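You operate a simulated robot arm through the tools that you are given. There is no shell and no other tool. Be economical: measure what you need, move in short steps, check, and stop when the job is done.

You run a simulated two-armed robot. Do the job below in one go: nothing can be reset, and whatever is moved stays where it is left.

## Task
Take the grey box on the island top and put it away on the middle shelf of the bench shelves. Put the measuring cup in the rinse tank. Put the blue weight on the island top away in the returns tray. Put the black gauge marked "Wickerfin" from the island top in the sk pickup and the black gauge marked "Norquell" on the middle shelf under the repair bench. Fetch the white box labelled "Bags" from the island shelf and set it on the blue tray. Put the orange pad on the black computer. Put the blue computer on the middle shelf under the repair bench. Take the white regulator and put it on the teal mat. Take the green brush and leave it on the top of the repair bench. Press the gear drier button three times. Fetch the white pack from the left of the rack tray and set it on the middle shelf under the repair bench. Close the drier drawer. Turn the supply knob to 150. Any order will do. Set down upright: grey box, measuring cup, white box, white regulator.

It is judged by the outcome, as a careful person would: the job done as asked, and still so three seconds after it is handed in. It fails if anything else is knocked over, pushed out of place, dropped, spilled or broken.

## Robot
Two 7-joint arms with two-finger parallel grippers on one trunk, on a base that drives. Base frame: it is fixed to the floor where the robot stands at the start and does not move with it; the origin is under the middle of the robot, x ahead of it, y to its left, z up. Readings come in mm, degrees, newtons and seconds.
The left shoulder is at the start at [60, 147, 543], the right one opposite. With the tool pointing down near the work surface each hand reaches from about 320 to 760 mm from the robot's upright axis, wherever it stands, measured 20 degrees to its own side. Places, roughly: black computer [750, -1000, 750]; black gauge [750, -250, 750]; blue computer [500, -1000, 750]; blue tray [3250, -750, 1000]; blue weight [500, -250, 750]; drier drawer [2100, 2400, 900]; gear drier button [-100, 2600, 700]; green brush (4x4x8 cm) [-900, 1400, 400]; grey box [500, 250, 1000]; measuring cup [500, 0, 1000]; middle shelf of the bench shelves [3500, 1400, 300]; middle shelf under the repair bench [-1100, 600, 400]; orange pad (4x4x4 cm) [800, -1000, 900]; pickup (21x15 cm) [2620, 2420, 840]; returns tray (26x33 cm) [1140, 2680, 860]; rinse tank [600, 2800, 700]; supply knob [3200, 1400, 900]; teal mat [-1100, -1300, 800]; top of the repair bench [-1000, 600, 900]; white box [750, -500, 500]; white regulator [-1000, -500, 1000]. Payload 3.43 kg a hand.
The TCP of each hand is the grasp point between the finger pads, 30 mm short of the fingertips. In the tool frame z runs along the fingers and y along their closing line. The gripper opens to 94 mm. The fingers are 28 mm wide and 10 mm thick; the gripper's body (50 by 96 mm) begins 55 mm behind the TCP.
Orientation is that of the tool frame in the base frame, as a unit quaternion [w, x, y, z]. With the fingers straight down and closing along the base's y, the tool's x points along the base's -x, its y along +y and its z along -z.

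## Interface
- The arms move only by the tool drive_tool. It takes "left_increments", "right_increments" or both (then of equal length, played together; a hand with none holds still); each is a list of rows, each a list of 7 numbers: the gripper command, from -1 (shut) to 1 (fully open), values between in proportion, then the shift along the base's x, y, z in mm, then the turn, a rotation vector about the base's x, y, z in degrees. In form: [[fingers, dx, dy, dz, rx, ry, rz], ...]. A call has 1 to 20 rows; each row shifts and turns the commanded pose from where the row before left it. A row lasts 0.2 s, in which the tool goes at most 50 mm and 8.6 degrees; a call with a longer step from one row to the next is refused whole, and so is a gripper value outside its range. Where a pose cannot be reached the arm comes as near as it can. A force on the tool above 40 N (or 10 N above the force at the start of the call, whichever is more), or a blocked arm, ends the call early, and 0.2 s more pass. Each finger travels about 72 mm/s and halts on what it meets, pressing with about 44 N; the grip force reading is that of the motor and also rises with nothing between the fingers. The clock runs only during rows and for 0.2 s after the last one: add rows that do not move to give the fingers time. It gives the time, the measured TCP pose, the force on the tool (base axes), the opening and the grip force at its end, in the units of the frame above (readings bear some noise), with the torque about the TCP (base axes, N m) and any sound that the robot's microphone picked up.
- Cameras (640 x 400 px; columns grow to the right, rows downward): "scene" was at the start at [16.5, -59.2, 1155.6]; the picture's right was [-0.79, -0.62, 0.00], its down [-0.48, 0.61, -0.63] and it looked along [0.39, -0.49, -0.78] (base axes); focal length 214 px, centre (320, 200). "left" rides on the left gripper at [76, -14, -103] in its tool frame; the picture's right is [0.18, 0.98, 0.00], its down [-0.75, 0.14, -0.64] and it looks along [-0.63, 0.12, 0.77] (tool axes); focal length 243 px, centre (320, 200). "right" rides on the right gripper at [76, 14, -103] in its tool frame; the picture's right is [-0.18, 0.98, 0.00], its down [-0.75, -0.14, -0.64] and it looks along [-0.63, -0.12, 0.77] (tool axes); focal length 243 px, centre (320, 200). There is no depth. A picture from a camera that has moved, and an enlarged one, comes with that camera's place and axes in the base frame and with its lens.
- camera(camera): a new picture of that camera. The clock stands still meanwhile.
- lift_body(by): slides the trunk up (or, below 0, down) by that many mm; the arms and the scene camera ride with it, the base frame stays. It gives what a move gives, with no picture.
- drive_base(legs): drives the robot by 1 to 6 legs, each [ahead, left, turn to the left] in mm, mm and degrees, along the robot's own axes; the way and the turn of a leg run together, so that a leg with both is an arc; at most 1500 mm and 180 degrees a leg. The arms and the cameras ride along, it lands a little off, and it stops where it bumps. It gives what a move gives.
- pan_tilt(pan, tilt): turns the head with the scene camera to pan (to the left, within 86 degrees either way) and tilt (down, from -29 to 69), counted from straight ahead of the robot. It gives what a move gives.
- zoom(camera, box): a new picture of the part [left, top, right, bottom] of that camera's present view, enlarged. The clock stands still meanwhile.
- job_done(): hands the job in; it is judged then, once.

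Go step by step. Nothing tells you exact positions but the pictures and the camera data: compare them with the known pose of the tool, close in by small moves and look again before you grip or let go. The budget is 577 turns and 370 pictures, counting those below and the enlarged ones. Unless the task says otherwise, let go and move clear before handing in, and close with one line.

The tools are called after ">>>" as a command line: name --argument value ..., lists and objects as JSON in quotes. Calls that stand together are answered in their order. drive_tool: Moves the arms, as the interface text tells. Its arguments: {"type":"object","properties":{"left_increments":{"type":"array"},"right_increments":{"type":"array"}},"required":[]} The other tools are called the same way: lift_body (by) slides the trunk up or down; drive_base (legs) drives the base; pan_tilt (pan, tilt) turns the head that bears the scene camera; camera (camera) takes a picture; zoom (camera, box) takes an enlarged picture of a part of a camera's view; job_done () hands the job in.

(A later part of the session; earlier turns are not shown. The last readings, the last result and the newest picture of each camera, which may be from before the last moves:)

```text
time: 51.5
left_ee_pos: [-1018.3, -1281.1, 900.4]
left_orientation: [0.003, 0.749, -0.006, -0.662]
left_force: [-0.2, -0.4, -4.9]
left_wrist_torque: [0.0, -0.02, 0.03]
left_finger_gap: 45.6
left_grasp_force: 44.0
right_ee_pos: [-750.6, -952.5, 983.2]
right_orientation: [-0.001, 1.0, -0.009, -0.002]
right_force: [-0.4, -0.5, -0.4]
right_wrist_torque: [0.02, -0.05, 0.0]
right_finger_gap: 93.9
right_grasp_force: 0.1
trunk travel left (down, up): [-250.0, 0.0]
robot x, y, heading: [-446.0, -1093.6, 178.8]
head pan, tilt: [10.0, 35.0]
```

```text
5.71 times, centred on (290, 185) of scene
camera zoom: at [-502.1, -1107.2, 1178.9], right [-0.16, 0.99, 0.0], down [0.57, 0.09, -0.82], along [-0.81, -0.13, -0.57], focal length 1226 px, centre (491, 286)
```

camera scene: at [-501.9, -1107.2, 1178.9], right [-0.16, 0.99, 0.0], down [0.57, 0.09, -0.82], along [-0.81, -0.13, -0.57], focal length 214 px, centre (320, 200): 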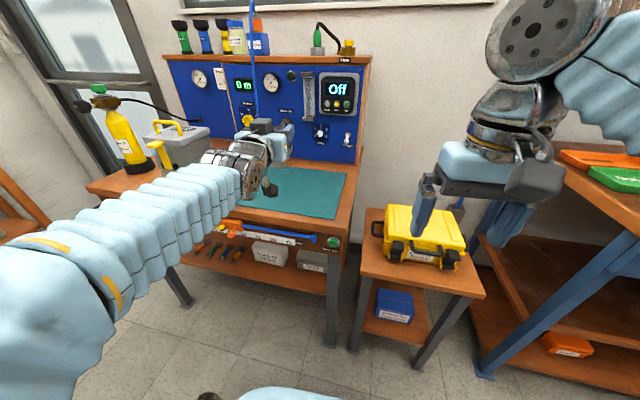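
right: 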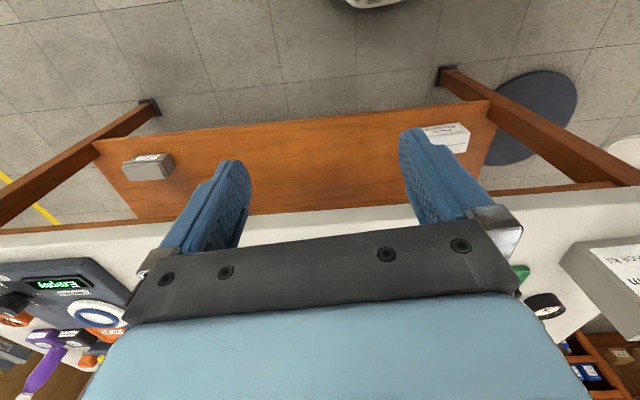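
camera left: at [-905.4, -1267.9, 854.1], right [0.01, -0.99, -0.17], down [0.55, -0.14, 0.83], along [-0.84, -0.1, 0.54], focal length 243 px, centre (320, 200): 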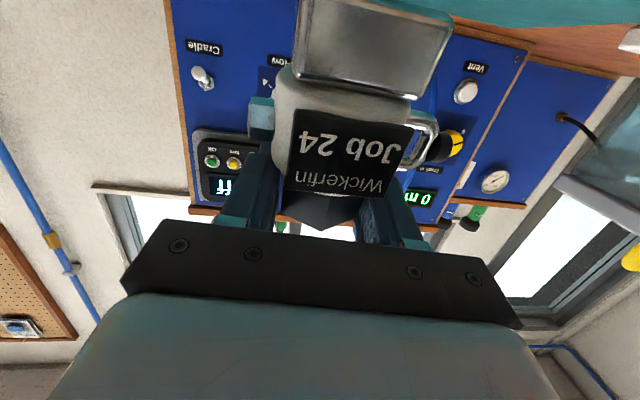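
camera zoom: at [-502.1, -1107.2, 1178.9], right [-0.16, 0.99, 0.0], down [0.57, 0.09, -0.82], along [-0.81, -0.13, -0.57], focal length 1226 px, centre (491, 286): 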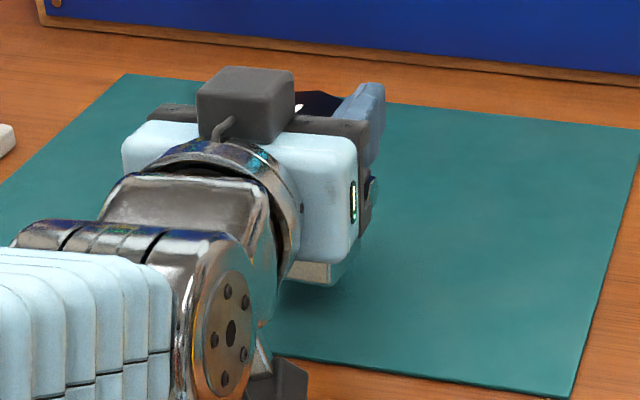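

>>> drive_tool --left_increments '[[-1, 0, 0, -4, 0, 0, 0], [-1, 0, 0, -4, 0, 0, 0], [-1, 0, 0, 0, 0, 0, 0]]'

>>> drive_tool --left_increments '[[-1, 0, 0, -3, 0, 0, 0], [-1, 0, 0, -3, 0, 0, 0], [-1, 0, 0, 0, 0, 0, 0]]'

```text
time: 52.2
left_ee_pos: [-1018.1, -1280.3, 891.8]
left_orientation: [0.001, 0.748, -0.008, -0.664]
left_force: [0.1, 0.9, -4.8]
left_wrist_torque: [0.03, 0.01, -0.01]
left_finger_gap: 45.3
left_grasp_force: 44.1
right_ee_pos: [-750.4, -952.3, 984.2]
right_orientation: [0.0, 1.0, -0.008, -0.002]
right_force: [-0.6, -0.1, 1.1]
right_wrist_torque: [0.01, 0.02, -0.01]
right_finger_gap: 94.1
right_grasp_force: 0.2
trunk travel left (down, up): [-250.0, 0.0]
robot x, y, heading: [-444.5, -1093.9, 178.8]
head pan, tilt: [10.0, 35.0]
```

```text
time: 53.0
left_ee_pos: [-1018.2, -1280.9, 885.7]
left_orientation: [0.002, 0.749, -0.007, -0.663]
left_force: [-0.2, -0.3, -4.8]
left_wrist_torque: [0.02, 0.03, -0.03]
left_finger_gap: 45.4
left_grasp_force: 44.1
right_ee_pos: [-750.2, -953.9, 983.7]
right_orientation: [-0.001, 1.0, -0.009, -0.002]
right_force: [0.6, 0.1, 0.3]
right_wrist_torque: [-0.01, -0.01, 0.02]
right_finger_gap: 93.8
right_grasp_force: 0.1
trunk travel left (down, up): [-250.0, 0.0]
robot x, y, heading: [-445.3, -1095.6, 178.9]
head pan, tilt: [10.0, 35.0]
```

>>> drive_tool --left_increments '[[-1, 0, 0, -3, 0, 0, 0], [-1, 0, 0, -3, 0, 0, 0], [-1, 0, 0, 0, 0, 0, 0]]'

>>> zoom --camera "scene" --box '[240, 150, 340, 220]'

>>> camera --camera "left"

```text
time: 53.9
left_ee_pos: [-1017.7, -1280.6, 884.3]
left_orientation: [0.002, 0.745, -0.007, -0.667]
left_force: [-1.0, -6.6, 26.1]
left_wrist_torque: [0.22, 0.36, 0.08]
left_finger_gap: 45.3
left_grasp_force: 44.5
right_ee_pos: [-748.6, -953.9, 985.5]
right_orientation: [-0.001, 1.0, -0.009, -0.003]
right_force: [-0.6, -0.3, 0.8]
right_wrist_torque: [0.02, -0.01, 0.01]
right_finger_gap: 94.0
right_grasp_force: 0.0
trunk travel left (down, up): [-250.0, 0.0]
robot x, y, heading: [-444.4, -1093.5, 179.1]
head pan, tilt: [10.0, 35.0]
```

```text
5.71 times, centred on (290, 185) of scene
camera zoom: at [-500.1, -1107.2, 1179.5], right [-0.16, 0.99, 0.0], down [0.57, 0.09, -0.82], along [-0.81, -0.13, -0.57], focal length 1226 px, centre (491, 286)
```

zoom: 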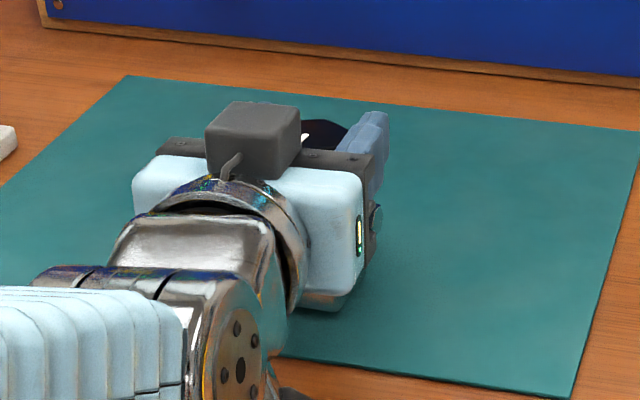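

```text
333 pictures are left
camera left: at [-907.2, -1266.3, 820.1], right [0.01, -0.99, -0.17], down [0.55, -0.14, 0.82], along [-0.83, -0.11, 0.54], focal length 243 px, centre (320, 200)
```

left: 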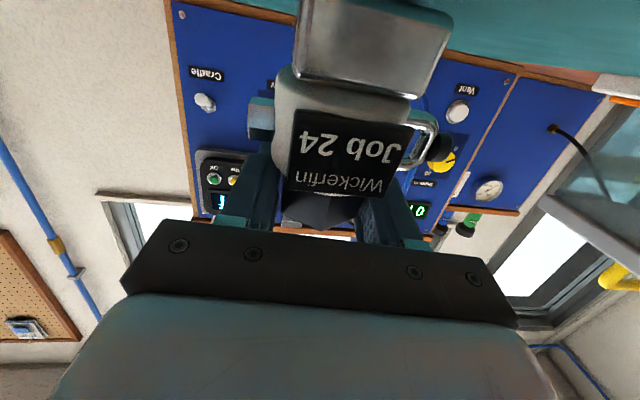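

Contact is at the regulator's far bottom edge. I level slightly and release.

>>> drive_tool --left_increments '[[-1, 0, 0, 0, 0, 2, 0], [-1, 0, 0, 0, 0, 0, 0], [-0.5, 0, 0, 0, 0, 0, 0], [0, 0, 0, 0, 0, 0, 0], [0.5, 0, 0, 0, 0, 0, 0], [1, 0, 0, 0, 0, 0, 0], [1, 0, 0, 0, 0, 0, 0]]'

>>> camera --camera "left"

```text
time: 55.5
left_ee_pos: [-1018.2, -1279.8, 877.9]
left_orientation: [0.003, 0.738, -0.006, -0.674]
left_force: [0.1, 0.2, -0.1]
left_wrist_torque: [-0.02, 0.02, 0.01]
left_finger_gap: 93.8
left_grasp_force: 0.0
right_ee_pos: [-749.6, -953.3, 983.5]
right_orientation: [0.0, 1.0, -0.009, -0.002]
right_force: [-0.5, 0.8, 0.6]
right_wrist_torque: [-0.01, -0.02, 0.03]
right_finger_gap: 93.8
right_grasp_force: 0.1
trunk travel left (down, up): [-250.0, 0.0]
robot x, y, heading: [-441.4, -1094.3, 179.0]
head pan, tilt: [10.0, 35.0]
```

```text
332 pictures are left
camera left: at [-909.0, -1266.0, 812.1], right [0.01, -0.99, -0.17], down [0.57, -0.14, 0.81], along [-0.82, -0.1, 0.56], focal length 243 px, centre (320, 200)
```

left: 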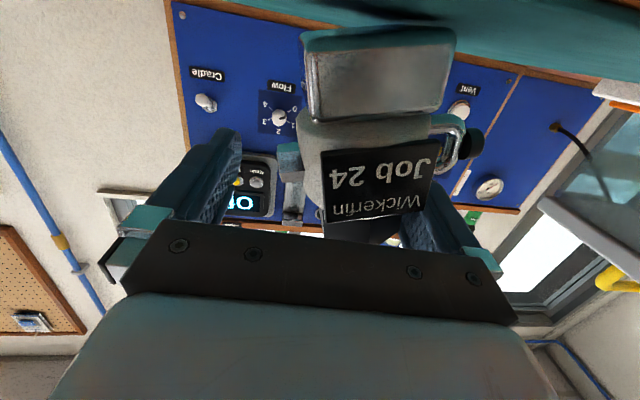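

Released and standing. I center the hand on it and retreat straight back.

>>> drive_tool --left_increments '[[1, 0, -12, 3, 0, 0, 0], [1, 0, 0, 4, 0, 0, 0], [1, 30, 0, 2, 0, 0, 0], [1, 40, 0, 4, 0, 0, 0], [1, 40, 0, 10, 0, 0, 0], [1, 0, 0, 20, 0, 0, 0]]'

>>> zoom --camera "scene" --box '[180, 100, 380, 240]'

>>> camera --camera "left"

```text
time: 56.9
left_ee_pos: [-910.7, -1291.7, 922.5]
left_orientation: [0.002, 0.736, -0.007, -0.677]
left_force: [-0.1, -0.1, -0.7]
left_wrist_torque: [-0.02, -0.01, 0.0]
left_finger_gap: 93.8
left_grasp_force: 0.0
right_ee_pos: [-749.7, -953.3, 985.2]
right_orientation: [-0.001, 1.0, -0.009, -0.001]
right_force: [-0.4, -0.3, -0.5]
right_wrist_torque: [0.01, 0.0, 0.02]
right_finger_gap: 94.1
right_grasp_force: 0.0
trunk travel left (down, up): [-250.0, 0.0]
robot x, y, heading: [-443.8, -1092.1, 179.0]
head pan, tilt: [10.0, 35.0]
```

```text
2.86 times, centred on (280, 170) of scene
camera zoom: at [-501.6, -1107.1, 1178.9], right [-0.16, 0.99, 0.0], down [0.57, 0.09, -0.82], along [-0.81, -0.13, -0.57], focal length 613 px, centre (434, 286)
```

zoom: 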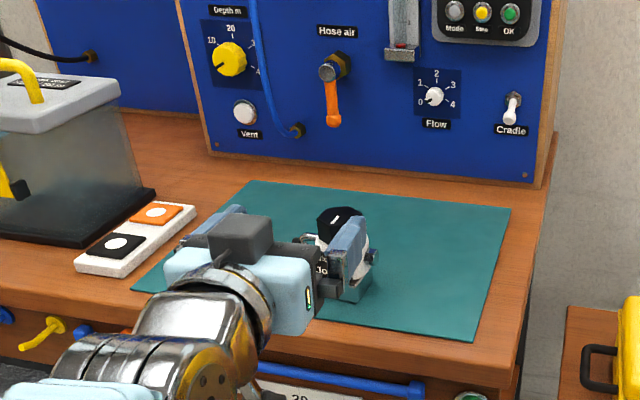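

```text
330 pictures are left
camera left: at [-801.2, -1278.6, 855.8], right [0.01, -0.99, -0.17], down [0.57, -0.14, 0.81], along [-0.82, -0.1, 0.56], focal length 243 px, centre (320, 200)
```

left: 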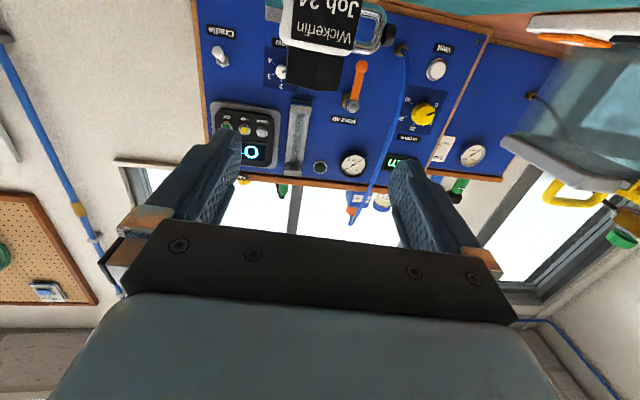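

White regulator stands on the mat. Next the green brush: I back off and travel to the right end of the repair bench.

>>> drive_base --legs '[[-270, 0, 1], [0, -1300, 0], [0, -1000, 0]]'

>>> pan_tilt --pan -15 --tilt 40

>>> camera --camera "scene"

```text
time: 69.7
left_ee_pos: [-621.6, 1017.0, 923.6]
left_orientation: [0.002, 0.736, -0.007, -0.676]
left_force: [0.3, 0.0, -0.2]
left_wrist_torque: [0.01, 0.0, -0.04]
left_finger_gap: 93.9
left_grasp_force: 0.1
right_ee_pos: [-459.3, 1356.1, 984.4]
right_orientation: [-0.001, 1.0, -0.01, -0.001]
right_force: [0.0, 0.6, 0.2]
right_wrist_torque: [0.02, 0.01, 0.01]
right_finger_gap: 93.9
right_grasp_force: 0.1
trunk travel left (down, up): [-250.0, 0.0]
robot x, y, heading: [-154.0, 1218.2, 179.0]
head pan, tilt: [10.0, 35.0]
```

```text
time: 70.6
left_ee_pos: [-619.9, 1017.8, 922.6]
left_orientation: [0.002, 0.737, -0.008, -0.676]
left_force: [-0.9, -0.1, 0.2]
left_wrist_torque: [0.03, 0.02, 0.01]
left_finger_gap: 93.9
left_grasp_force: 0.0
right_ee_pos: [-458.0, 1356.2, 983.4]
right_orientation: [-0.002, 1.0, -0.01, -0.002]
right_force: [-0.4, 0.5, 0.8]
right_wrist_torque: [-0.01, 0.01, 0.02]
right_finger_gap: 94.1
right_grasp_force: 0.0
trunk travel left (down, up): [-250.0, 0.0]
robot x, y, heading: [-153.1, 1216.5, 178.6]
head pan, tilt: [-15.0, 40.0]
```

```text
329 pictures are left
camera scene: at [-205.8, 1238.9, 1171.4], right [0.28, 0.96, 0.0], down [0.62, -0.18, -0.77], along [-0.74, 0.21, -0.64], focal length 214 px, centre (320, 200)
```

scene: 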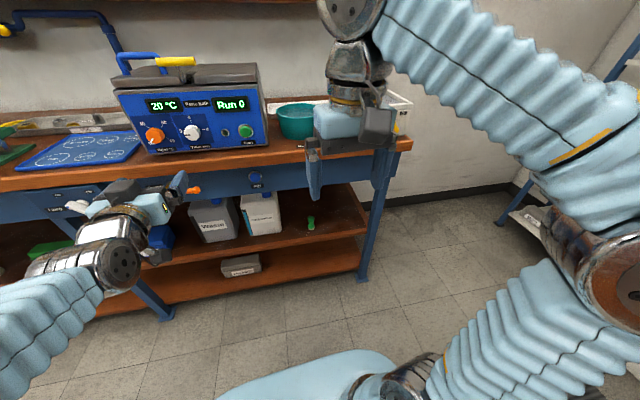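

Green brush is on the middle shelf near (-940,1405). I lower the trunk and tilt the right tool to 50° below horizontal.

>>> lift_body --by -250

>>> drive_tool --right_increments '[[1, 0, 10, -30, 0, 8, 0], [1, 0, 10, -30, 0, 8, 0], [1, 0, 10, -30, 0, 8, 0], [1, 0, 10, -30, 0, 8, 0], [1, -20, 0, -30, 0, 8, 0], [1, -20, 0, -30, 0, 0, 0], [1, -20, 0, -30, 0, 0, 0], [1, 0, 0, 0, 0, 0, 0]]'

>>> pan_tilt --pan -15 --tilt 30

>>> camera --camera "scene"

>>> camera --camera "right"

```text
time: 73.2
left_ee_pos: [-621.2, 1016.4, 673.3]
left_orientation: [0.002, 0.737, -0.008, -0.676]
left_force: [1.0, 0.0, -0.1]
left_wrist_torque: [0.0, 0.0, 0.0]
left_finger_gap: 93.7
left_grasp_force: 0.0
right_ee_pos: [-459.7, 1355.5, 733.9]
right_orientation: [0.0, 1.0, -0.009, -0.002]
right_force: [0.6, 0.0, 0.3]
right_wrist_torque: [0.06, -0.04, -0.04]
right_finger_gap: 93.7
right_grasp_force: 0.0
trunk travel left (down, up): [0.0, 250.0]
robot x, y, heading: [-152.8, 1216.4, 178.8]
head pan, tilt: [-15.0, 40.0]
```

```text
time: 75.0
left_ee_pos: [-620.5, 1018.0, 673.2]
left_orientation: [0.002, 0.737, -0.007, -0.676]
left_force: [-0.9, 0.3, -1.0]
left_wrist_torque: [0.03, 0.01, 0.03]
left_finger_gap: 94.2
left_grasp_force: 0.0
right_ee_pos: [-519.2, 1397.0, 523.7]
right_orientation: [0.003, 0.939, -0.008, -0.344]
right_force: [0.3, 0.7, 0.9]
right_wrist_torque: [0.01, -0.06, -0.02]
right_finger_gap: 94.0
right_grasp_force: 0.1
trunk travel left (down, up): [0.0, 250.0]
robot x, y, heading: [-156.2, 1214.8, 179.1]
head pan, tilt: [-15.0, 40.0]
```

```text
time: 75.7
left_ee_pos: [-620.6, 1016.2, 671.8]
left_orientation: [0.002, 0.737, -0.007, -0.676]
left_force: [-0.5, -0.2, 0.4]
left_wrist_torque: [0.0, 0.03, 0.01]
left_finger_gap: 94.0
left_grasp_force: 0.1
right_ee_pos: [-519.4, 1396.6, 522.2]
right_orientation: [0.002, 0.939, -0.01, -0.344]
right_force: [-0.4, 0.1, -0.1]
right_wrist_torque: [-0.03, -0.01, 0.02]
right_finger_gap: 94.1
right_grasp_force: 0.1
trunk travel left (down, up): [0.0, 250.0]
robot x, y, heading: [-152.4, 1216.7, 178.8]
head pan, tilt: [-15.0, 30.0]
```

```text
328 pictures are left
camera scene: at [-211.0, 1240.5, 936.7], right [0.28, 0.96, 0.0], down [0.48, -0.14, -0.87], along [-0.83, 0.24, -0.5], focal length 214 px, centre (320, 200)
```

scene: 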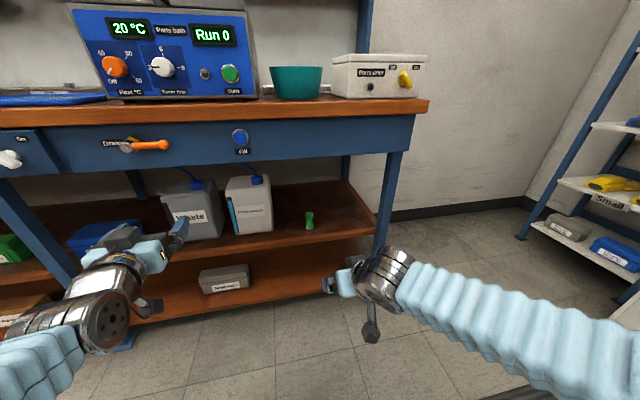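

```text
327 pictures are left
camera right: at [-394.5, 1382.1, 553.1], right [-0.16, -0.98, 0.13], down [-0.16, 0.15, 0.98], along [-0.97, 0.13, -0.18], focal length 243 px, centre (320, 200)
```

right: 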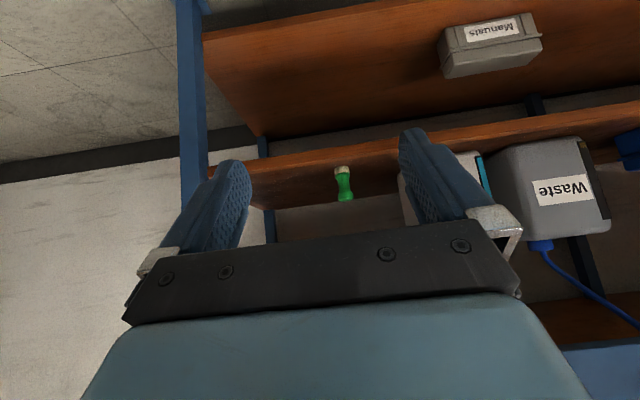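

Brush is upright at about (-942,1402), z≈360–440. I tuck the left hand, then drive nearer.

>>> drive_tool --left_increments '[[1, 15, 0, 0, 0, -8, 0], [1, 15, 0, 0, 0, -8, 0], [1, 15, 0, 0, 0, -8, 0], [1, 15, 0, 0, 0, -8, 0], [1, 15, 0, 0, 0, -8, 0], [1, 15, 0, 0, 0, -8, 0], [1, 15, 0, 0, 0, -8, 0], [1, 15, 0, 0, 0, -8, 0], [1, 15, 0, 0, 0, -8, 0], [1, 15, 0, 0, 0, -8, 0], [1, 0, 0, 0, 0, -5, 0]]'

>>> drive_base --legs '[[200, 0, 0]]'

>>> camera --camera "right"

>>> camera --camera "scene"

```text
time: 78.1
left_ee_pos: [-469.7, 1017.3, 672.7]
left_orientation: [-0.004, 1.0, -0.007, 0.0]
left_force: [0.2, 0.6, 0.4]
left_wrist_torque: [0.01, -0.03, 0.01]
left_finger_gap: 93.9
left_grasp_force: 0.0
right_ee_pos: [-518.7, 1398.1, 524.1]
right_orientation: [0.002, 0.939, -0.009, -0.344]
right_force: [-0.1, -0.2, 0.5]
right_wrist_torque: [0.01, -0.01, -0.01]
right_finger_gap: 94.2
right_grasp_force: 0.1
trunk travel left (down, up): [0.0, 250.0]
robot x, y, heading: [-156.6, 1216.3, 178.8]
head pan, tilt: [-15.0, 30.0]
```

```text
time: 79.7
left_ee_pos: [-674.2, 1022.8, 672.2]
left_orientation: [-0.004, 1.0, -0.01, -0.001]
left_force: [-0.5, -0.6, 0.3]
left_wrist_torque: [0.01, -0.02, 0.01]
left_finger_gap: 93.9
left_grasp_force: 0.1
right_ee_pos: [-720.7, 1403.3, 524.5]
right_orientation: [0.002, 0.939, -0.011, -0.344]
right_force: [0.0, -1.3, 0.0]
right_wrist_torque: [0.04, 0.02, 0.0]
right_finger_gap: 94.6
right_grasp_force: 0.1
trunk travel left (down, up): [0.0, 250.0]
robot x, y, heading: [-359.6, 1219.1, 179.1]
head pan, tilt: [-15.0, 30.0]
```

```text
326 pictures are left
camera right: at [-597.0, 1387.8, 553.1], right [-0.16, -0.98, 0.13], down [-0.16, 0.15, 0.98], along [-0.97, 0.14, -0.18], focal length 243 px, centre (320, 200)
```

right: 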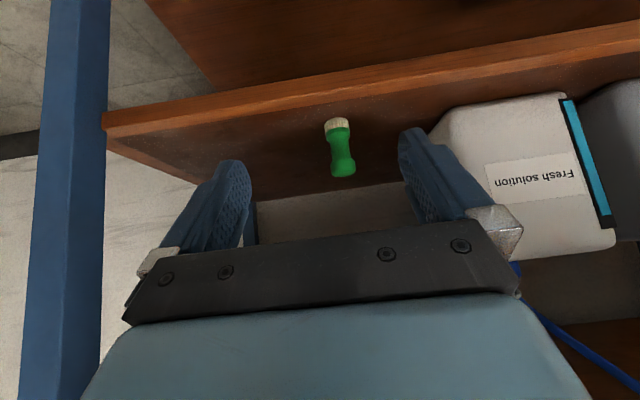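

```text
325 pictures are left
camera scene: at [-414.3, 1245.3, 936.8], right [0.28, 0.96, 0.0], down [0.48, -0.14, -0.87], along [-0.83, 0.24, -0.5], focal length 214 px, centre (320, 200)
```

scene: 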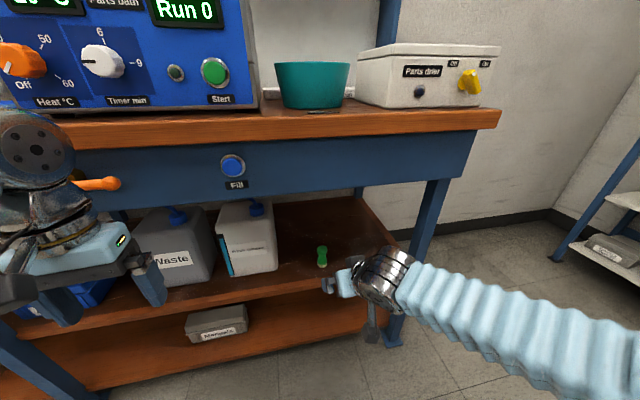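

I advance the open right gripper in a straight line toward the brush, stopping short to check.

>>> drive_tool --right_increments '[[1, -37, 0, -18, 0, 0, 0], [1, -37, 0, -18, 0, 0, 0], [1, -37, 0, -18, 0, 0, 0], [1, -37, 0, -18, 0, 0, 0], [1, 0, 0, 0, 0, 0, 0]]'

>>> camera --camera "right"

>>> camera --camera "scene"

```text
time: 80.9
left_ee_pos: [-675.0, 1023.1, 671.7]
left_orientation: [-0.003, 1.0, -0.009, -0.001]
left_force: [0.7, -0.1, -0.2]
left_wrist_torque: [0.01, 0.01, 0.05]
left_finger_gap: 94.1
left_grasp_force: 0.0
right_ee_pos: [-867.7, 1406.5, 449.3]
right_orientation: [0.001, 0.939, -0.012, -0.344]
right_force: [0.1, 0.2, -0.2]
right_wrist_torque: [-0.02, 0.01, 0.0]
right_finger_gap: 94.0
right_grasp_force: 0.0
trunk travel left (down, up): [0.0, 250.0]
robot x, y, heading: [-360.1, 1224.0, 178.7]
head pan, tilt: [-15.0, 30.0]
```

```text
324 pictures are left
camera right: at [-743.4, 1389.3, 479.7], right [-0.16, -0.98, 0.13], down [-0.16, 0.16, 0.98], along [-0.97, 0.14, -0.18], focal length 243 px, centre (320, 200)
```

right: 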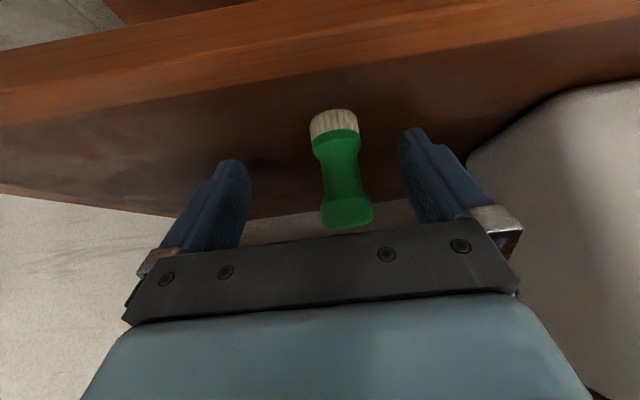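

```text
323 pictures are left
camera scene: at [-414.3, 1245.3, 936.7], right [0.28, 0.96, 0.0], down [0.48, -0.14, -0.87], along [-0.83, 0.24, -0.5], focal length 214 px, centre (320, 200)
```

scene: 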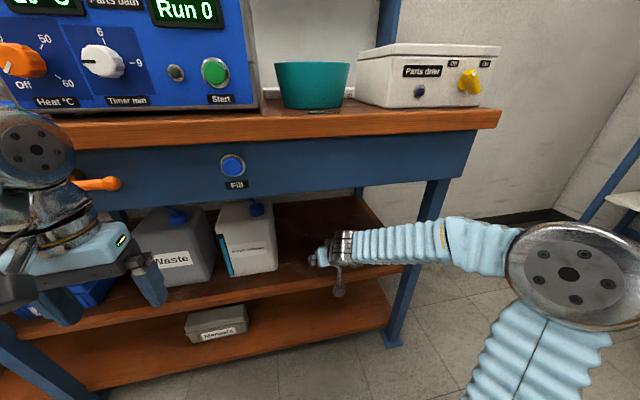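

Brush lies between the fingers' lines. I go in and grip.

>>> drive_tool --right_increments '[[1, -36, -3, -16, 0, 0, 0], [1, -36, -3, -15, 0, 0, 0], [1, 0, 0, 0, 0, 0, 0], [0, 0, 0, 0, 0, 0, 0], [-0.5, 0, 0, 0, 0, 0, 0], [-1, 0, 0, 0, 0, 0, 0], [-1, 0, 0, 0, 0, 0, 0], [-1, 0, 0, 0, 0, 0, 0]]'

>>> camera --camera "right"

```text
time: 81.6
left_ee_pos: [-672.7, 1023.1, 673.8]
left_orientation: [-0.004, 1.0, -0.01, -0.002]
left_force: [-0.3, 0.0, -0.9]
left_wrist_torque: [0.01, 0.03, 0.01]
left_finger_gap: 94.1
left_grasp_force: 0.1
right_ee_pos: [-939.6, 1394.8, 433.4]
right_orientation: [0.002, 0.935, -0.008, -0.354]
right_force: [24.6, -1.8, 33.6]
right_wrist_torque: [1.58, -0.51, -1.24]
right_finger_gap: 93.0
right_grasp_force: 0.1
trunk travel left (down, up): [0.0, 250.0]
robot x, y, heading: [-354.2, 1221.1, 178.6]
head pan, tilt: [-15.0, 30.0]
stopped in row 3 (right hand): the force on the tool passed its limit at 130 N (the readings are from after the stop); the commanded pose is now the measured one
```

```text
322 pictures are left
camera right: at [-814.2, 1379.5, 459.1], right [-0.15, -0.98, 0.13], down [-0.14, 0.15, 0.98], along [-0.98, 0.13, -0.16], focal length 243 px, centre (320, 200)
```

right: 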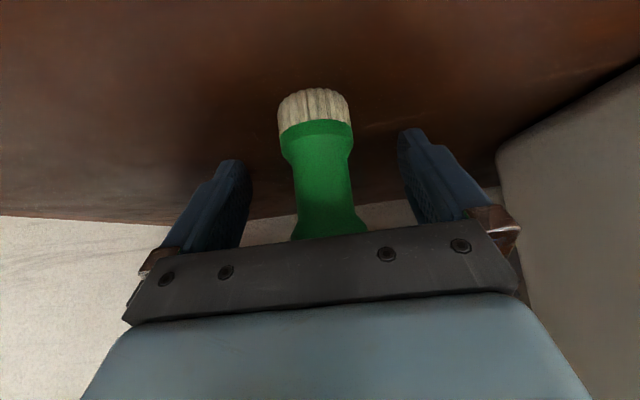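

The +y fingertip met something. I inspect before going on.

>>> zoom --camera "right" --box '[120, 60, 520, 260]'

>>> zoom --camera "scene" --box '[240, 170, 440, 320]'

```text
1.60 times, centred on (320, 160) of right
camera zoom: at [-814.2, 1379.5, 459.1], right [-0.15, -0.98, 0.13], down [-0.14, 0.15, 0.98], along [-0.98, 0.13, -0.16], focal length 388 px, centre (320, 264)
```

zoom: 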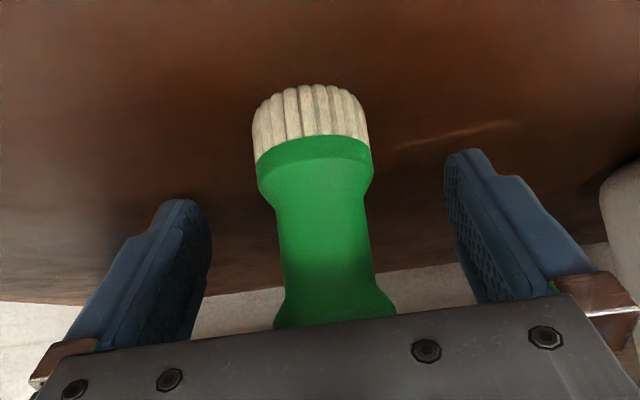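

```text
2.67 times, centred on (340, 245) of scene
camera zoom: at [-410.8, 1244.6, 937.1], right [0.28, 0.96, 0.0], down [0.48, -0.14, -0.87], along [-0.83, 0.25, -0.5], focal length 572 px, centre (267, 80)
```

zoom: 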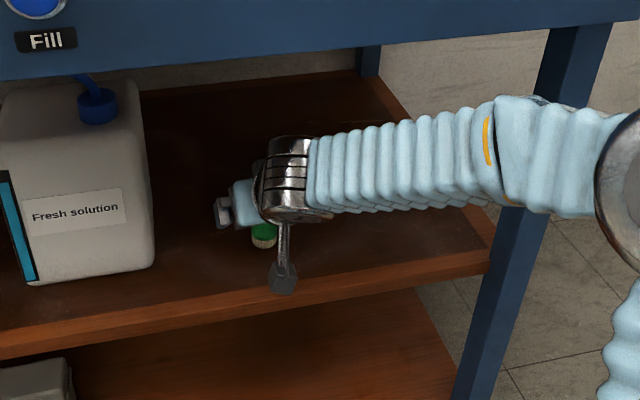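

Likely the fingertip touched the shelf. The brush is centred between the fingers, so I back off a few mm and close.

>>> drive_tool --right_increments '[[1, 3, 0, 6, 0, 0, 0], [1, 0, 0, 0, 0, 0, 0], [0, 0, 0, 0, 0, 0, 0], [-0.5, 0, 0, 0, 0, 0, 0], [-1, 0, 0, 0, 0, 0, 0], [-1, 0, 0, 0, 0, 0, 0], [-1, 0, 0, 0, 0, 0, 0]]'

>>> camera --camera "right"

```text
time: 83.2
left_ee_pos: [-674.6, 1022.8, 672.7]
left_orientation: [-0.003, 1.0, -0.009, -0.001]
left_force: [0.1, 0.1, 1.3]
left_wrist_torque: [-0.02, 0.0, -0.03]
left_finger_gap: 94.1
left_grasp_force: 0.0
right_ee_pos: [-936.0, 1394.4, 433.1]
right_orientation: [0.002, 0.937, -0.009, -0.349]
right_force: [-0.1, -2.1, 0.1]
right_wrist_torque: [0.08, -0.06, -0.08]
right_finger_gap: 34.3
right_grasp_force: 44.4
trunk travel left (down, up): [0.0, 250.0]
robot x, y, heading: [-355.9, 1221.3, 178.6]
head pan, tilt: [-15.0, 30.0]
```

```text
319 pictures are left
camera right: at [-811.9, 1379.5, 460.3], right [-0.15, -0.98, 0.13], down [-0.15, 0.15, 0.98], along [-0.98, 0.13, -0.17], focal length 243 px, centre (320, 200)
```

right: 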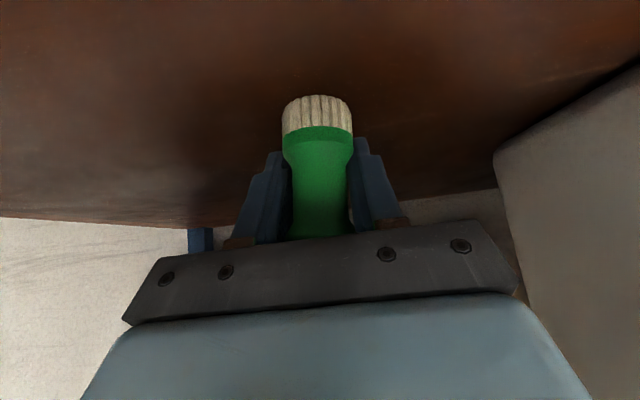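

Brush gripped (34 mm). I lift slightly and withdraw from the shelf.

>>> drive_tool --right_increments '[[-1, 0, 0, 12, 0, 0, 0], [-1, 20, 0, 10, 0, 0, 0], [-1, 40, 0, 0, 0, 0, 0], [-1, 40, 0, 0, 0, 0, 0], [-1, 40, 0, 0, 0, 0, 0], [-1, 40, 0, 0, 0, 0, 0], [-1, 40, 0, 0, 0, 0, 0], [-1, 0, 0, 0, 0, 0, 0]]'

>>> drive_base --legs '[[-220, 0, 0]]'

>>> lift_body --by 250

>>> pan_tilt --pan 15 --tilt 30

>>> camera --camera "scene"

```text
time: 85.0
left_ee_pos: [-674.9, 1023.6, 672.5]
left_orientation: [-0.003, 1.0, -0.011, -0.001]
left_force: [-0.3, 0.1, -0.1]
left_wrist_torque: [0.0, -0.02, -0.01]
left_finger_gap: 94.0
left_grasp_force: 0.0
right_ee_pos: [-731.1, 1390.7, 467.2]
right_orientation: [0.001, 0.938, -0.01, -0.347]
right_force: [0.2, -0.1, -1.5]
right_wrist_torque: [-0.02, 0.02, 0.01]
right_finger_gap: 34.2
right_grasp_force: 43.8
right hand out of reach, approached as far as the arm can: row 7
trunk travel left (down, up): [0.0, 250.0]
robot x, y, heading: [-355.6, 1220.0, 178.5]
head pan, tilt: [-15.0, 30.0]
```

```text
time: 86.7
left_ee_pos: [-451.8, 1018.1, 673.1]
left_orientation: [-0.003, 1.0, -0.01, 0.0]
left_force: [0.1, 0.1, 0.2]
left_wrist_torque: [0.03, 0.01, 0.04]
left_finger_gap: 93.9
left_grasp_force: 0.1
right_ee_pos: [-508.0, 1386.1, 466.7]
right_orientation: [0.001, 0.937, -0.01, -0.348]
right_force: [0.9, -0.6, -1.0]
right_wrist_torque: [0.02, 0.03, -0.01]
right_finger_gap: 33.9
right_grasp_force: 44.5
trunk travel left (down, up): [0.0, 250.0]
robot x, y, heading: [-133.0, 1214.7, 178.5]
head pan, tilt: [-15.0, 30.0]
```

```text
time: 89.3
left_ee_pos: [-451.7, 1018.2, 922.8]
left_orientation: [-0.003, 1.0, -0.01, -0.001]
left_force: [-0.4, 0.3, 0.2]
left_wrist_torque: [0.01, -0.04, 0.0]
left_finger_gap: 93.9
left_grasp_force: 0.0
right_ee_pos: [-508.7, 1385.9, 718.5]
right_orientation: [0.001, 0.937, -0.01, -0.348]
right_force: [-0.2, 1.1, -0.8]
right_wrist_torque: [0.01, 0.03, 0.03]
right_finger_gap: 33.9
right_grasp_force: 43.7
trunk travel left (down, up): [-250.0, 0.0]
robot x, y, heading: [-131.7, 1212.8, 178.5]
head pan, tilt: [-15.0, 30.0]
```

```text
time: 90.3
left_ee_pos: [-450.3, 1018.0, 921.5]
left_orientation: [-0.003, 1.0, -0.011, 0.0]
left_force: [0.8, 0.7, -0.1]
left_wrist_torque: [0.01, 0.01, 0.0]
left_finger_gap: 94.2
left_grasp_force: 0.1
right_ee_pos: [-508.8, 1386.0, 718.4]
right_orientation: [0.001, 0.937, -0.01, -0.348]
right_force: [0.3, -0.2, 0.1]
right_wrist_torque: [0.0, 0.01, 0.0]
right_finger_gap: 34.0
right_grasp_force: 44.2
trunk travel left (down, up): [-250.0, 0.0]
robot x, y, heading: [-130.6, 1216.2, 178.5]
head pan, tilt: [15.0, 30.0]
```

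```text
318 pictures are left
camera scene: at [-191.8, 1192.8, 1186.7], right [-0.23, 0.97, 0.0], down [0.49, 0.12, -0.87], along [-0.84, -0.2, -0.5], focal length 214 px, centre (320, 200)
```

scene: 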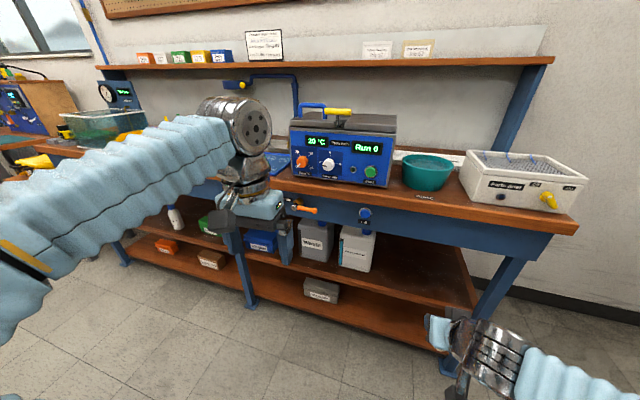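

I pick a free spot on the bench's front strip near (-790,1310). Raise the right hand, then drive in.

>>> drive_tool --right_increments '[[-1, 0, -10, 40, 0, 0, 0], [-1, 0, -10, 40, 0, 0, 0], [-1, 0, -10, 40, 0, 0, 0], [-1, 0, -10, 40, 0, 0, 0], [-1, 0, -10, 40, 0, 0, 0], [-1, 0, -10, 40, 0, 0, 0], [-1, 0, -10, 20, 0, 0, 0]]'

>>> drive_base --legs '[[160, 0, 0]]'

>>> pan_tilt --pan -10 --tilt 35

>>> camera --camera "scene"

>>> camera --camera "right"

```text
time: 91.9
left_ee_pos: [-452.0, 1018.0, 923.2]
left_orientation: [-0.004, 1.0, -0.01, 0.0]
left_force: [-0.1, 0.2, -1.3]
left_wrist_torque: [0.02, 0.0, 0.02]
left_finger_gap: 93.9
left_grasp_force: 0.1
right_ee_pos: [-506.8, 1316.9, 975.9]
right_orientation: [0.001, 0.938, -0.01, -0.348]
right_force: [-0.6, 0.0, -0.9]
right_wrist_torque: [0.01, 0.01, -0.01]
right_finger_gap: 33.8
right_grasp_force: 43.7
trunk travel left (down, up): [-250.0, 0.0]
robot x, y, heading: [-134.2, 1212.5, 178.7]
head pan, tilt: [15.0, 30.0]
```

```text
time: 93.3
left_ee_pos: [-612.0, 1020.8, 922.9]
left_orientation: [-0.004, 1.0, -0.01, -0.001]
left_force: [-0.7, 0.1, -0.2]
left_wrist_torque: [0.01, 0.0, -0.01]
left_finger_gap: 94.0
left_grasp_force: 0.1
right_ee_pos: [-668.8, 1320.6, 976.7]
right_orientation: [0.002, 0.938, -0.009, -0.348]
right_force: [1.1, -0.3, 0.1]
right_wrist_torque: [0.02, 0.03, 0.0]
right_finger_gap: 33.7
right_grasp_force: 43.9
trunk travel left (down, up): [-250.0, 0.0]
robot x, y, heading: [-296.2, 1219.0, 178.4]
head pan, tilt: [15.0, 30.0]
```

```text
time: 94.2
left_ee_pos: [-612.5, 1021.2, 922.2]
left_orientation: [-0.003, 1.0, -0.01, 0.0]
left_force: [-0.5, -0.2, -0.7]
left_wrist_torque: [-0.03, 0.0, 0.03]
left_finger_gap: 94.3
left_grasp_force: 0.1
right_ee_pos: [-668.3, 1321.6, 976.8]
right_orientation: [0.002, 0.937, -0.009, -0.348]
right_force: [0.0, -0.2, -0.3]
right_wrist_torque: [0.0, 0.04, -0.03]
right_finger_gap: 33.8
right_grasp_force: 44.1
trunk travel left (down, up): [-250.0, 0.0]
robot x, y, heading: [-296.4, 1218.8, 178.9]
head pan, tilt: [-10.0, 35.0]
```

```text
317 pictures are left
camera scene: at [-350.9, 1235.6, 1179.0], right [0.2, 0.98, 0.0], down [0.56, -0.11, -0.82], along [-0.8, 0.16, -0.57], focal length 214 px, centre (320, 200)
```

scene: 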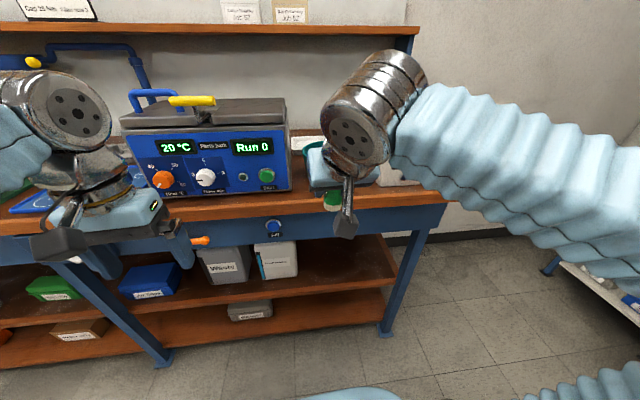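

```text
316 pictures are left
camera right: at [-544.3, 1305.0, 1005.0], right [-0.16, -0.98, 0.13], down [-0.15, 0.15, 0.98], along [-0.98, 0.13, -0.17], focal length 243 px, centre (320, 200)
```

right: 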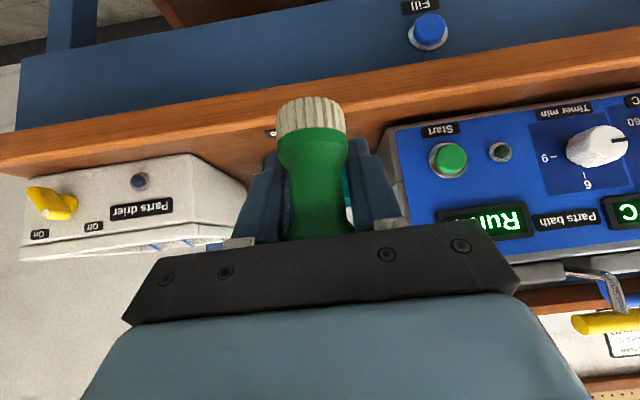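

I move over the front strip and descend in small steps.

>>> drive_tool --right_increments '[[-1, -40, 0, 0, 0, 0, 0], [-1, -40, 0, 0, 0, 0, 0], [-1, -40, 0, 0, 0, 0, 0], [-1, 0, 0, -15, 0, 0, 0], [-1, 0, 0, -15, 0, 0, 0], [-1, 0, 0, 0, 0, 0, 0]]'

>>> camera --camera "right"

>>> zoom --camera "scene" --box '[250, 120, 410, 240]'

```text
time: 95.6
left_ee_pos: [-612.0, 1022.3, 921.9]
left_orientation: [-0.003, 1.0, -0.009, -0.001]
left_force: [0.2, 0.1, 0.5]
left_wrist_torque: [0.02, -0.01, 0.02]
left_finger_gap: 93.8
left_grasp_force: 0.1
right_ee_pos: [-790.3, 1319.7, 946.5]
right_orientation: [0.001, 0.938, -0.01, -0.347]
right_force: [-0.3, 0.1, -1.8]
right_wrist_torque: [-0.01, 0.0, 0.0]
right_finger_gap: 33.8
right_grasp_force: 44.1
trunk travel left (down, up): [-250.0, 0.0]
robot x, y, heading: [-292.8, 1219.6, 178.3]
head pan, tilt: [-10.0, 35.0]
```

```text
315 pictures are left
camera right: at [-665.7, 1304.7, 974.7], right [-0.16, -0.98, 0.13], down [-0.15, 0.15, 0.98], along [-0.98, 0.13, -0.17], focal length 243 px, centre (320, 200)
```

right: 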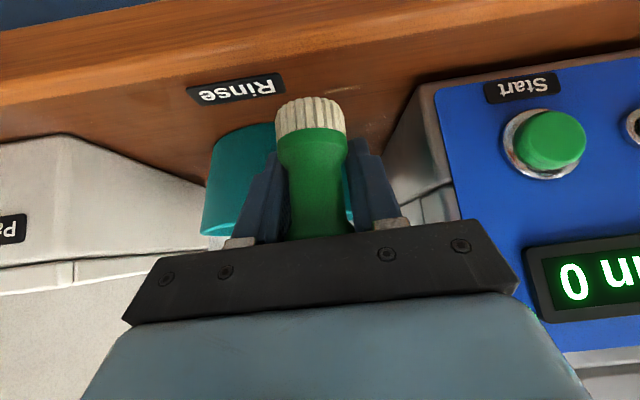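

```text
3.33 times, centred on (330, 180) of scene
camera zoom: at [-350.9, 1235.6, 1178.9], right [0.2, 0.98, 0.0], down [0.56, -0.11, -0.82], along [-0.8, 0.16, -0.57], focal length 715 px, centre (287, 267)
```

zoom: 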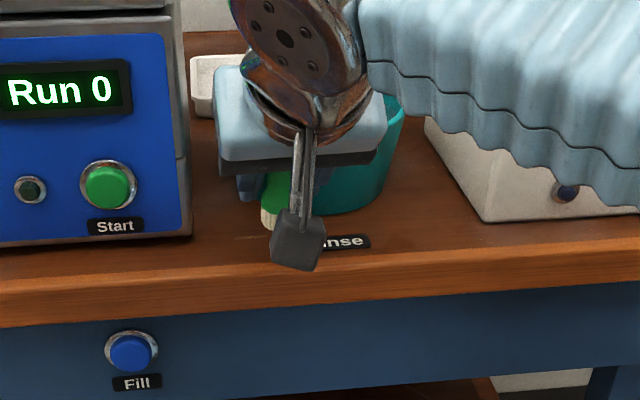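

>>> drive_tool --right_increments '[[-1, 5, 0, -8, 0, 0, 0], [-1, 0, 0, -5, 0, 0, 0], [-1, 0, 0, 0, 0, 0, 0]]'

>>> drive_tool --right_increments '[[-1, 0, 0, -4, 0, 0, 0], [-1, 0, 0, -3, 0, 0, 0], [-1, 0, 0, 0, 0, 0, 0]]'

>>> zoom --camera "scene" --box '[250, 120, 410, 240]'

```text
time: 96.4
left_ee_pos: [-612.0, 1021.6, 923.3]
left_orientation: [-0.004, 1.0, -0.009, -0.001]
left_force: [-0.1, -0.3, 0.1]
left_wrist_torque: [-0.02, 0.01, -0.01]
left_finger_gap: 94.1
left_grasp_force: 0.1
right_ee_pos: [-784.6, 1321.2, 934.7]
right_orientation: [0.0, 0.938, -0.011, -0.348]
right_force: [-0.3, -0.6, -0.4]
right_wrist_torque: [0.0, 0.02, -0.05]
right_finger_gap: 33.8
right_grasp_force: 43.8
trunk travel left (down, up): [-250.0, 0.0]
robot x, y, heading: [-293.1, 1216.2, 178.4]
head pan, tilt: [-10.0, 35.0]
```

```text
time: 97.2
left_ee_pos: [-613.2, 1021.6, 922.6]
left_orientation: [-0.004, 1.0, -0.01, -0.002]
left_force: [1.0, -0.3, -0.5]
left_wrist_torque: [-0.02, -0.05, 0.0]
left_finger_gap: 94.3
left_grasp_force: 0.0
right_ee_pos: [-783.7, 1320.7, 925.9]
right_orientation: [0.002, 0.938, -0.009, -0.347]
right_force: [0.7, 0.2, -1.2]
right_wrist_torque: [0.04, 0.02, 0.01]
right_finger_gap: 33.9
right_grasp_force: 44.2
trunk travel left (down, up): [-250.0, 0.0]
robot x, y, heading: [-295.2, 1217.1, 178.4]
head pan, tilt: [-10.0, 35.0]
```

```text
3.33 times, centred on (330, 180) of scene
camera zoom: at [-350.9, 1235.6, 1179.0], right [0.2, 0.98, 0.0], down [0.56, -0.11, -0.82], along [-0.8, 0.16, -0.57], focal length 715 px, centre (287, 267)
```

zoom: 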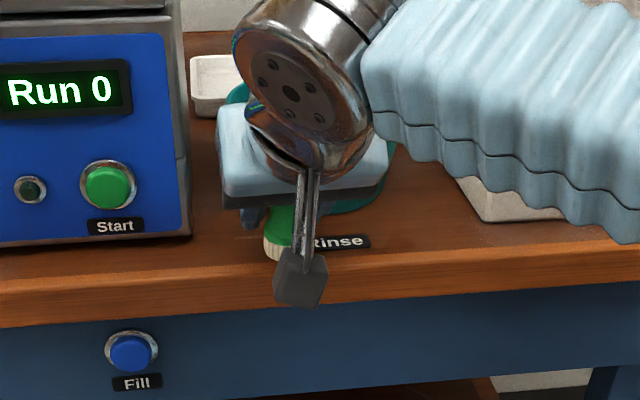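

>>> drive_tool --right_increments '[[-1, 0, 0, -3, 0, 0, 0], [-1, 0, 0, -3, 0, 0, 0], [-1, 0, 0, 0, 0, 0, 0]]'

>>> drive_tool --right_increments '[[-1, 0, 0, -3, 0, 0, 0], [-1, 0, 0, -2, 0, 0, 0], [-1, 0, 0, 0, 0, 0, 0]]'

>>> camera --camera "right"

```text
time: 98.0
left_ee_pos: [-612.2, 1021.0, 921.7]
left_orientation: [-0.003, 1.0, -0.01, -0.001]
left_force: [-0.6, 0.4, 0.6]
left_wrist_torque: [0.01, 0.03, 0.01]
left_finger_gap: 94.1
left_grasp_force: 0.1
right_ee_pos: [-783.3, 1320.8, 919.9]
right_orientation: [0.001, 0.937, -0.01, -0.348]
right_force: [-0.4, 0.3, -1.1]
right_wrist_torque: [0.02, 0.04, -0.01]
right_finger_gap: 33.7
right_grasp_force: 44.3
trunk travel left (down, up): [-250.0, 0.0]
robot x, y, heading: [-293.3, 1216.2, 178.6]
head pan, tilt: [-10.0, 35.0]
```

```text
time: 98.8
left_ee_pos: [-611.7, 1020.4, 922.4]
left_orientation: [-0.004, 1.0, -0.01, -0.001]
left_force: [0.3, 0.5, 0.0]
left_wrist_torque: [-0.01, 0.02, -0.02]
left_finger_gap: 93.9
left_grasp_force: 0.0
right_ee_pos: [-784.3, 1320.4, 914.7]
right_orientation: [0.001, 0.938, -0.01, -0.347]
right_force: [0.1, 0.4, -0.5]
right_wrist_torque: [0.0, 0.04, 0.01]
right_finger_gap: 33.9
right_grasp_force: 44.0
trunk travel left (down, up): [-250.0, 0.0]
robot x, y, heading: [-295.2, 1220.3, 178.2]
head pan, tilt: [-10.0, 35.0]
```

```text
312 pictures are left
camera right: at [-659.0, 1304.6, 943.2], right [-0.16, -0.98, 0.13], down [-0.15, 0.15, 0.98], along [-0.98, 0.13, -0.17], focal length 243 px, centre (320, 200)
```

right: 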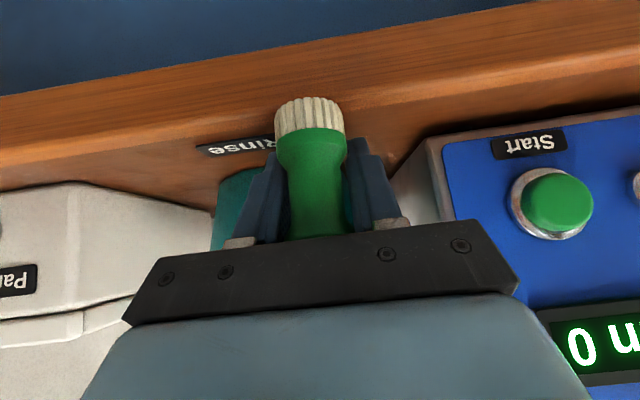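

>>> drive_tool --right_increments '[[-1, 0, 0, -3, 0, 0, 0], [-1, 0, 0, -3, 0, 0, 0], [-1, 0, 0, 0, 0, 0, 0]]'

>>> zoom --camera "scene" --box '[290, 160, 370, 220]'

>>> zoom --camera "right" --box '[160, 20, 460, 220]'

```text
time: 99.6
left_ee_pos: [-610.8, 1022.8, 922.4]
left_orientation: [-0.004, 1.0, -0.009, -0.001]
left_force: [-0.2, 0.0, -0.1]
left_wrist_torque: [-0.03, -0.06, 0.0]
left_finger_gap: 94.1
left_grasp_force: 0.1
right_ee_pos: [-783.1, 1319.1, 911.7]
right_orientation: [0.002, 0.937, -0.01, -0.35]
right_force: [-7.3, 2.7, 22.9]
right_wrist_torque: [0.54, 0.49, 0.15]
right_finger_gap: 33.5
right_grasp_force: 43.5
trunk travel left (down, up): [-250.0, 0.0]
robot x, y, heading: [-287.1, 1217.8, 178.3]
head pan, tilt: [-10.0, 35.0]
```

```text
6.67 times, centred on (330, 190) of scene
camera zoom: at [-350.3, 1235.6, 1179.4], right [0.2, 0.98, 0.0], down [0.56, -0.11, -0.82], along [-0.8, 0.16, -0.57], focal length 1430 px, centre (253, 267)
```

zoom: 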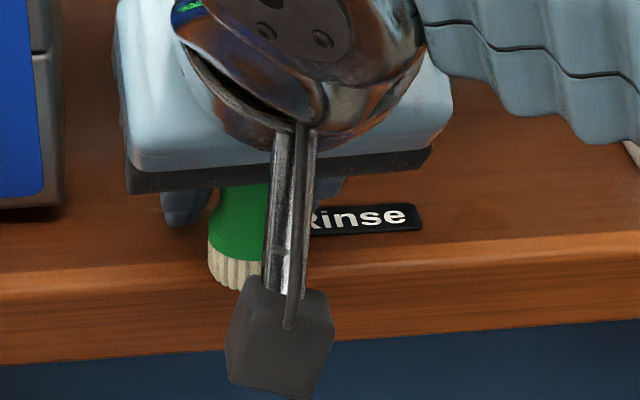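

```text
2.00 times, centred on (310, 120) of right
camera zoom: at [-658.7, 1304.7, 939.7], right [-0.16, -0.98, 0.13], down [-0.14, 0.15, 0.98], along [-0.98, 0.13, -0.17], focal length 485 px, centre (340, 360)
```

zoom: 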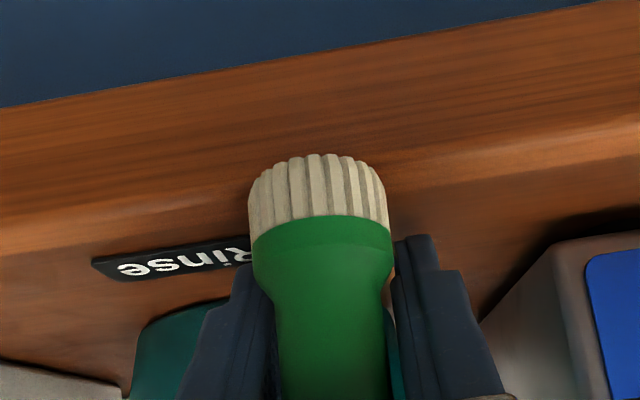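

Brush overhangs the front edge. I lift, move 35 mm inward and re-lower.

>>> drive_tool --right_increments '[[-1, 0, 0, 14, 0, 0, 0], [-1, -18, -8, 0, 0, 0, 0], [-1, -17, -7, 0, 0, 0, 0], [-1, 0, 0, 0, 0, 0, 0]]'

>>> zoom --camera "scene" --box '[280, 140, 380, 220]'

>>> zoom --camera "right" --box '[160, 20, 460, 220]'

```text
time: 100.3
left_ee_pos: [-611.1, 1022.3, 923.0]
left_orientation: [-0.005, 1.0, -0.01, -0.003]
left_force: [-0.1, 0.1, 0.5]
left_wrist_torque: [0.0, 0.0, -0.03]
left_finger_gap: 94.1
left_grasp_force: 0.0
right_ee_pos: [-804.5, 1310.5, 921.6]
right_orientation: [-0.001, 0.94, -0.014, -0.342]
right_force: [17.7, 3.5, 3.3]
right_wrist_torque: [0.17, -0.14, -0.61]
right_finger_gap: 33.8
right_grasp_force: 44.6
trunk travel left (down, up): [-250.0, 0.0]
robot x, y, heading: [-292.2, 1217.0, 178.2]
head pan, tilt: [-10.0, 35.0]
stopped in row 3 (right hand): the force on the tool passed its limit at 54 N (the readings are from after the stop); the commanded pose is now the measured one
```

```text
5.00 times, centred on (330, 180) of scene
camera zoom: at [-348.4, 1236.0, 1179.1], right [0.2, 0.98, 0.0], down [0.56, -0.11, -0.82], along [-0.8, 0.16, -0.57], focal length 1072 px, centre (270, 300)
```

zoom: 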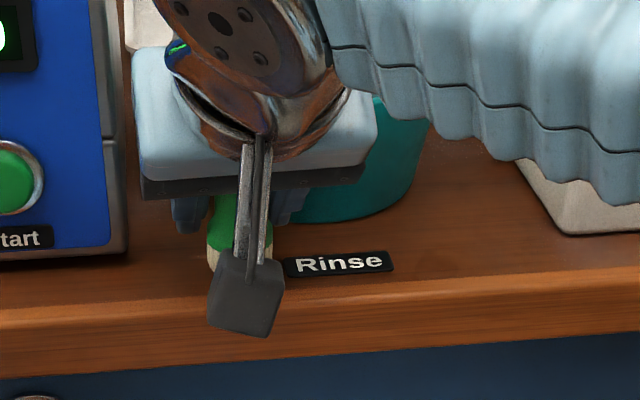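

```text
2.00 times, centred on (310, 120) of right
camera zoom: at [-680.1, 1293.8, 951.6], right [-0.17, -0.98, 0.13], down [-0.16, 0.15, 0.97], along [-0.97, 0.14, -0.18], focal length 485 px, centre (340, 360)
```

zoom: 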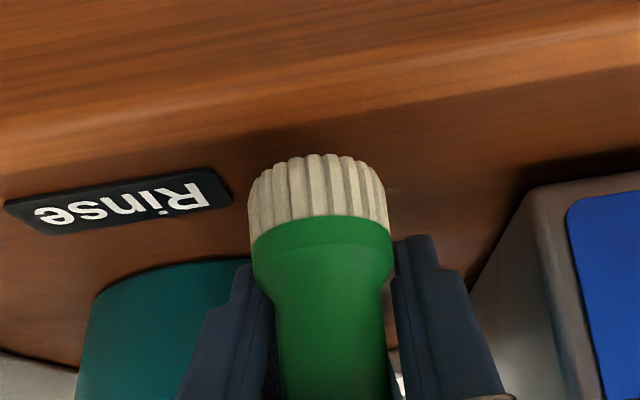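

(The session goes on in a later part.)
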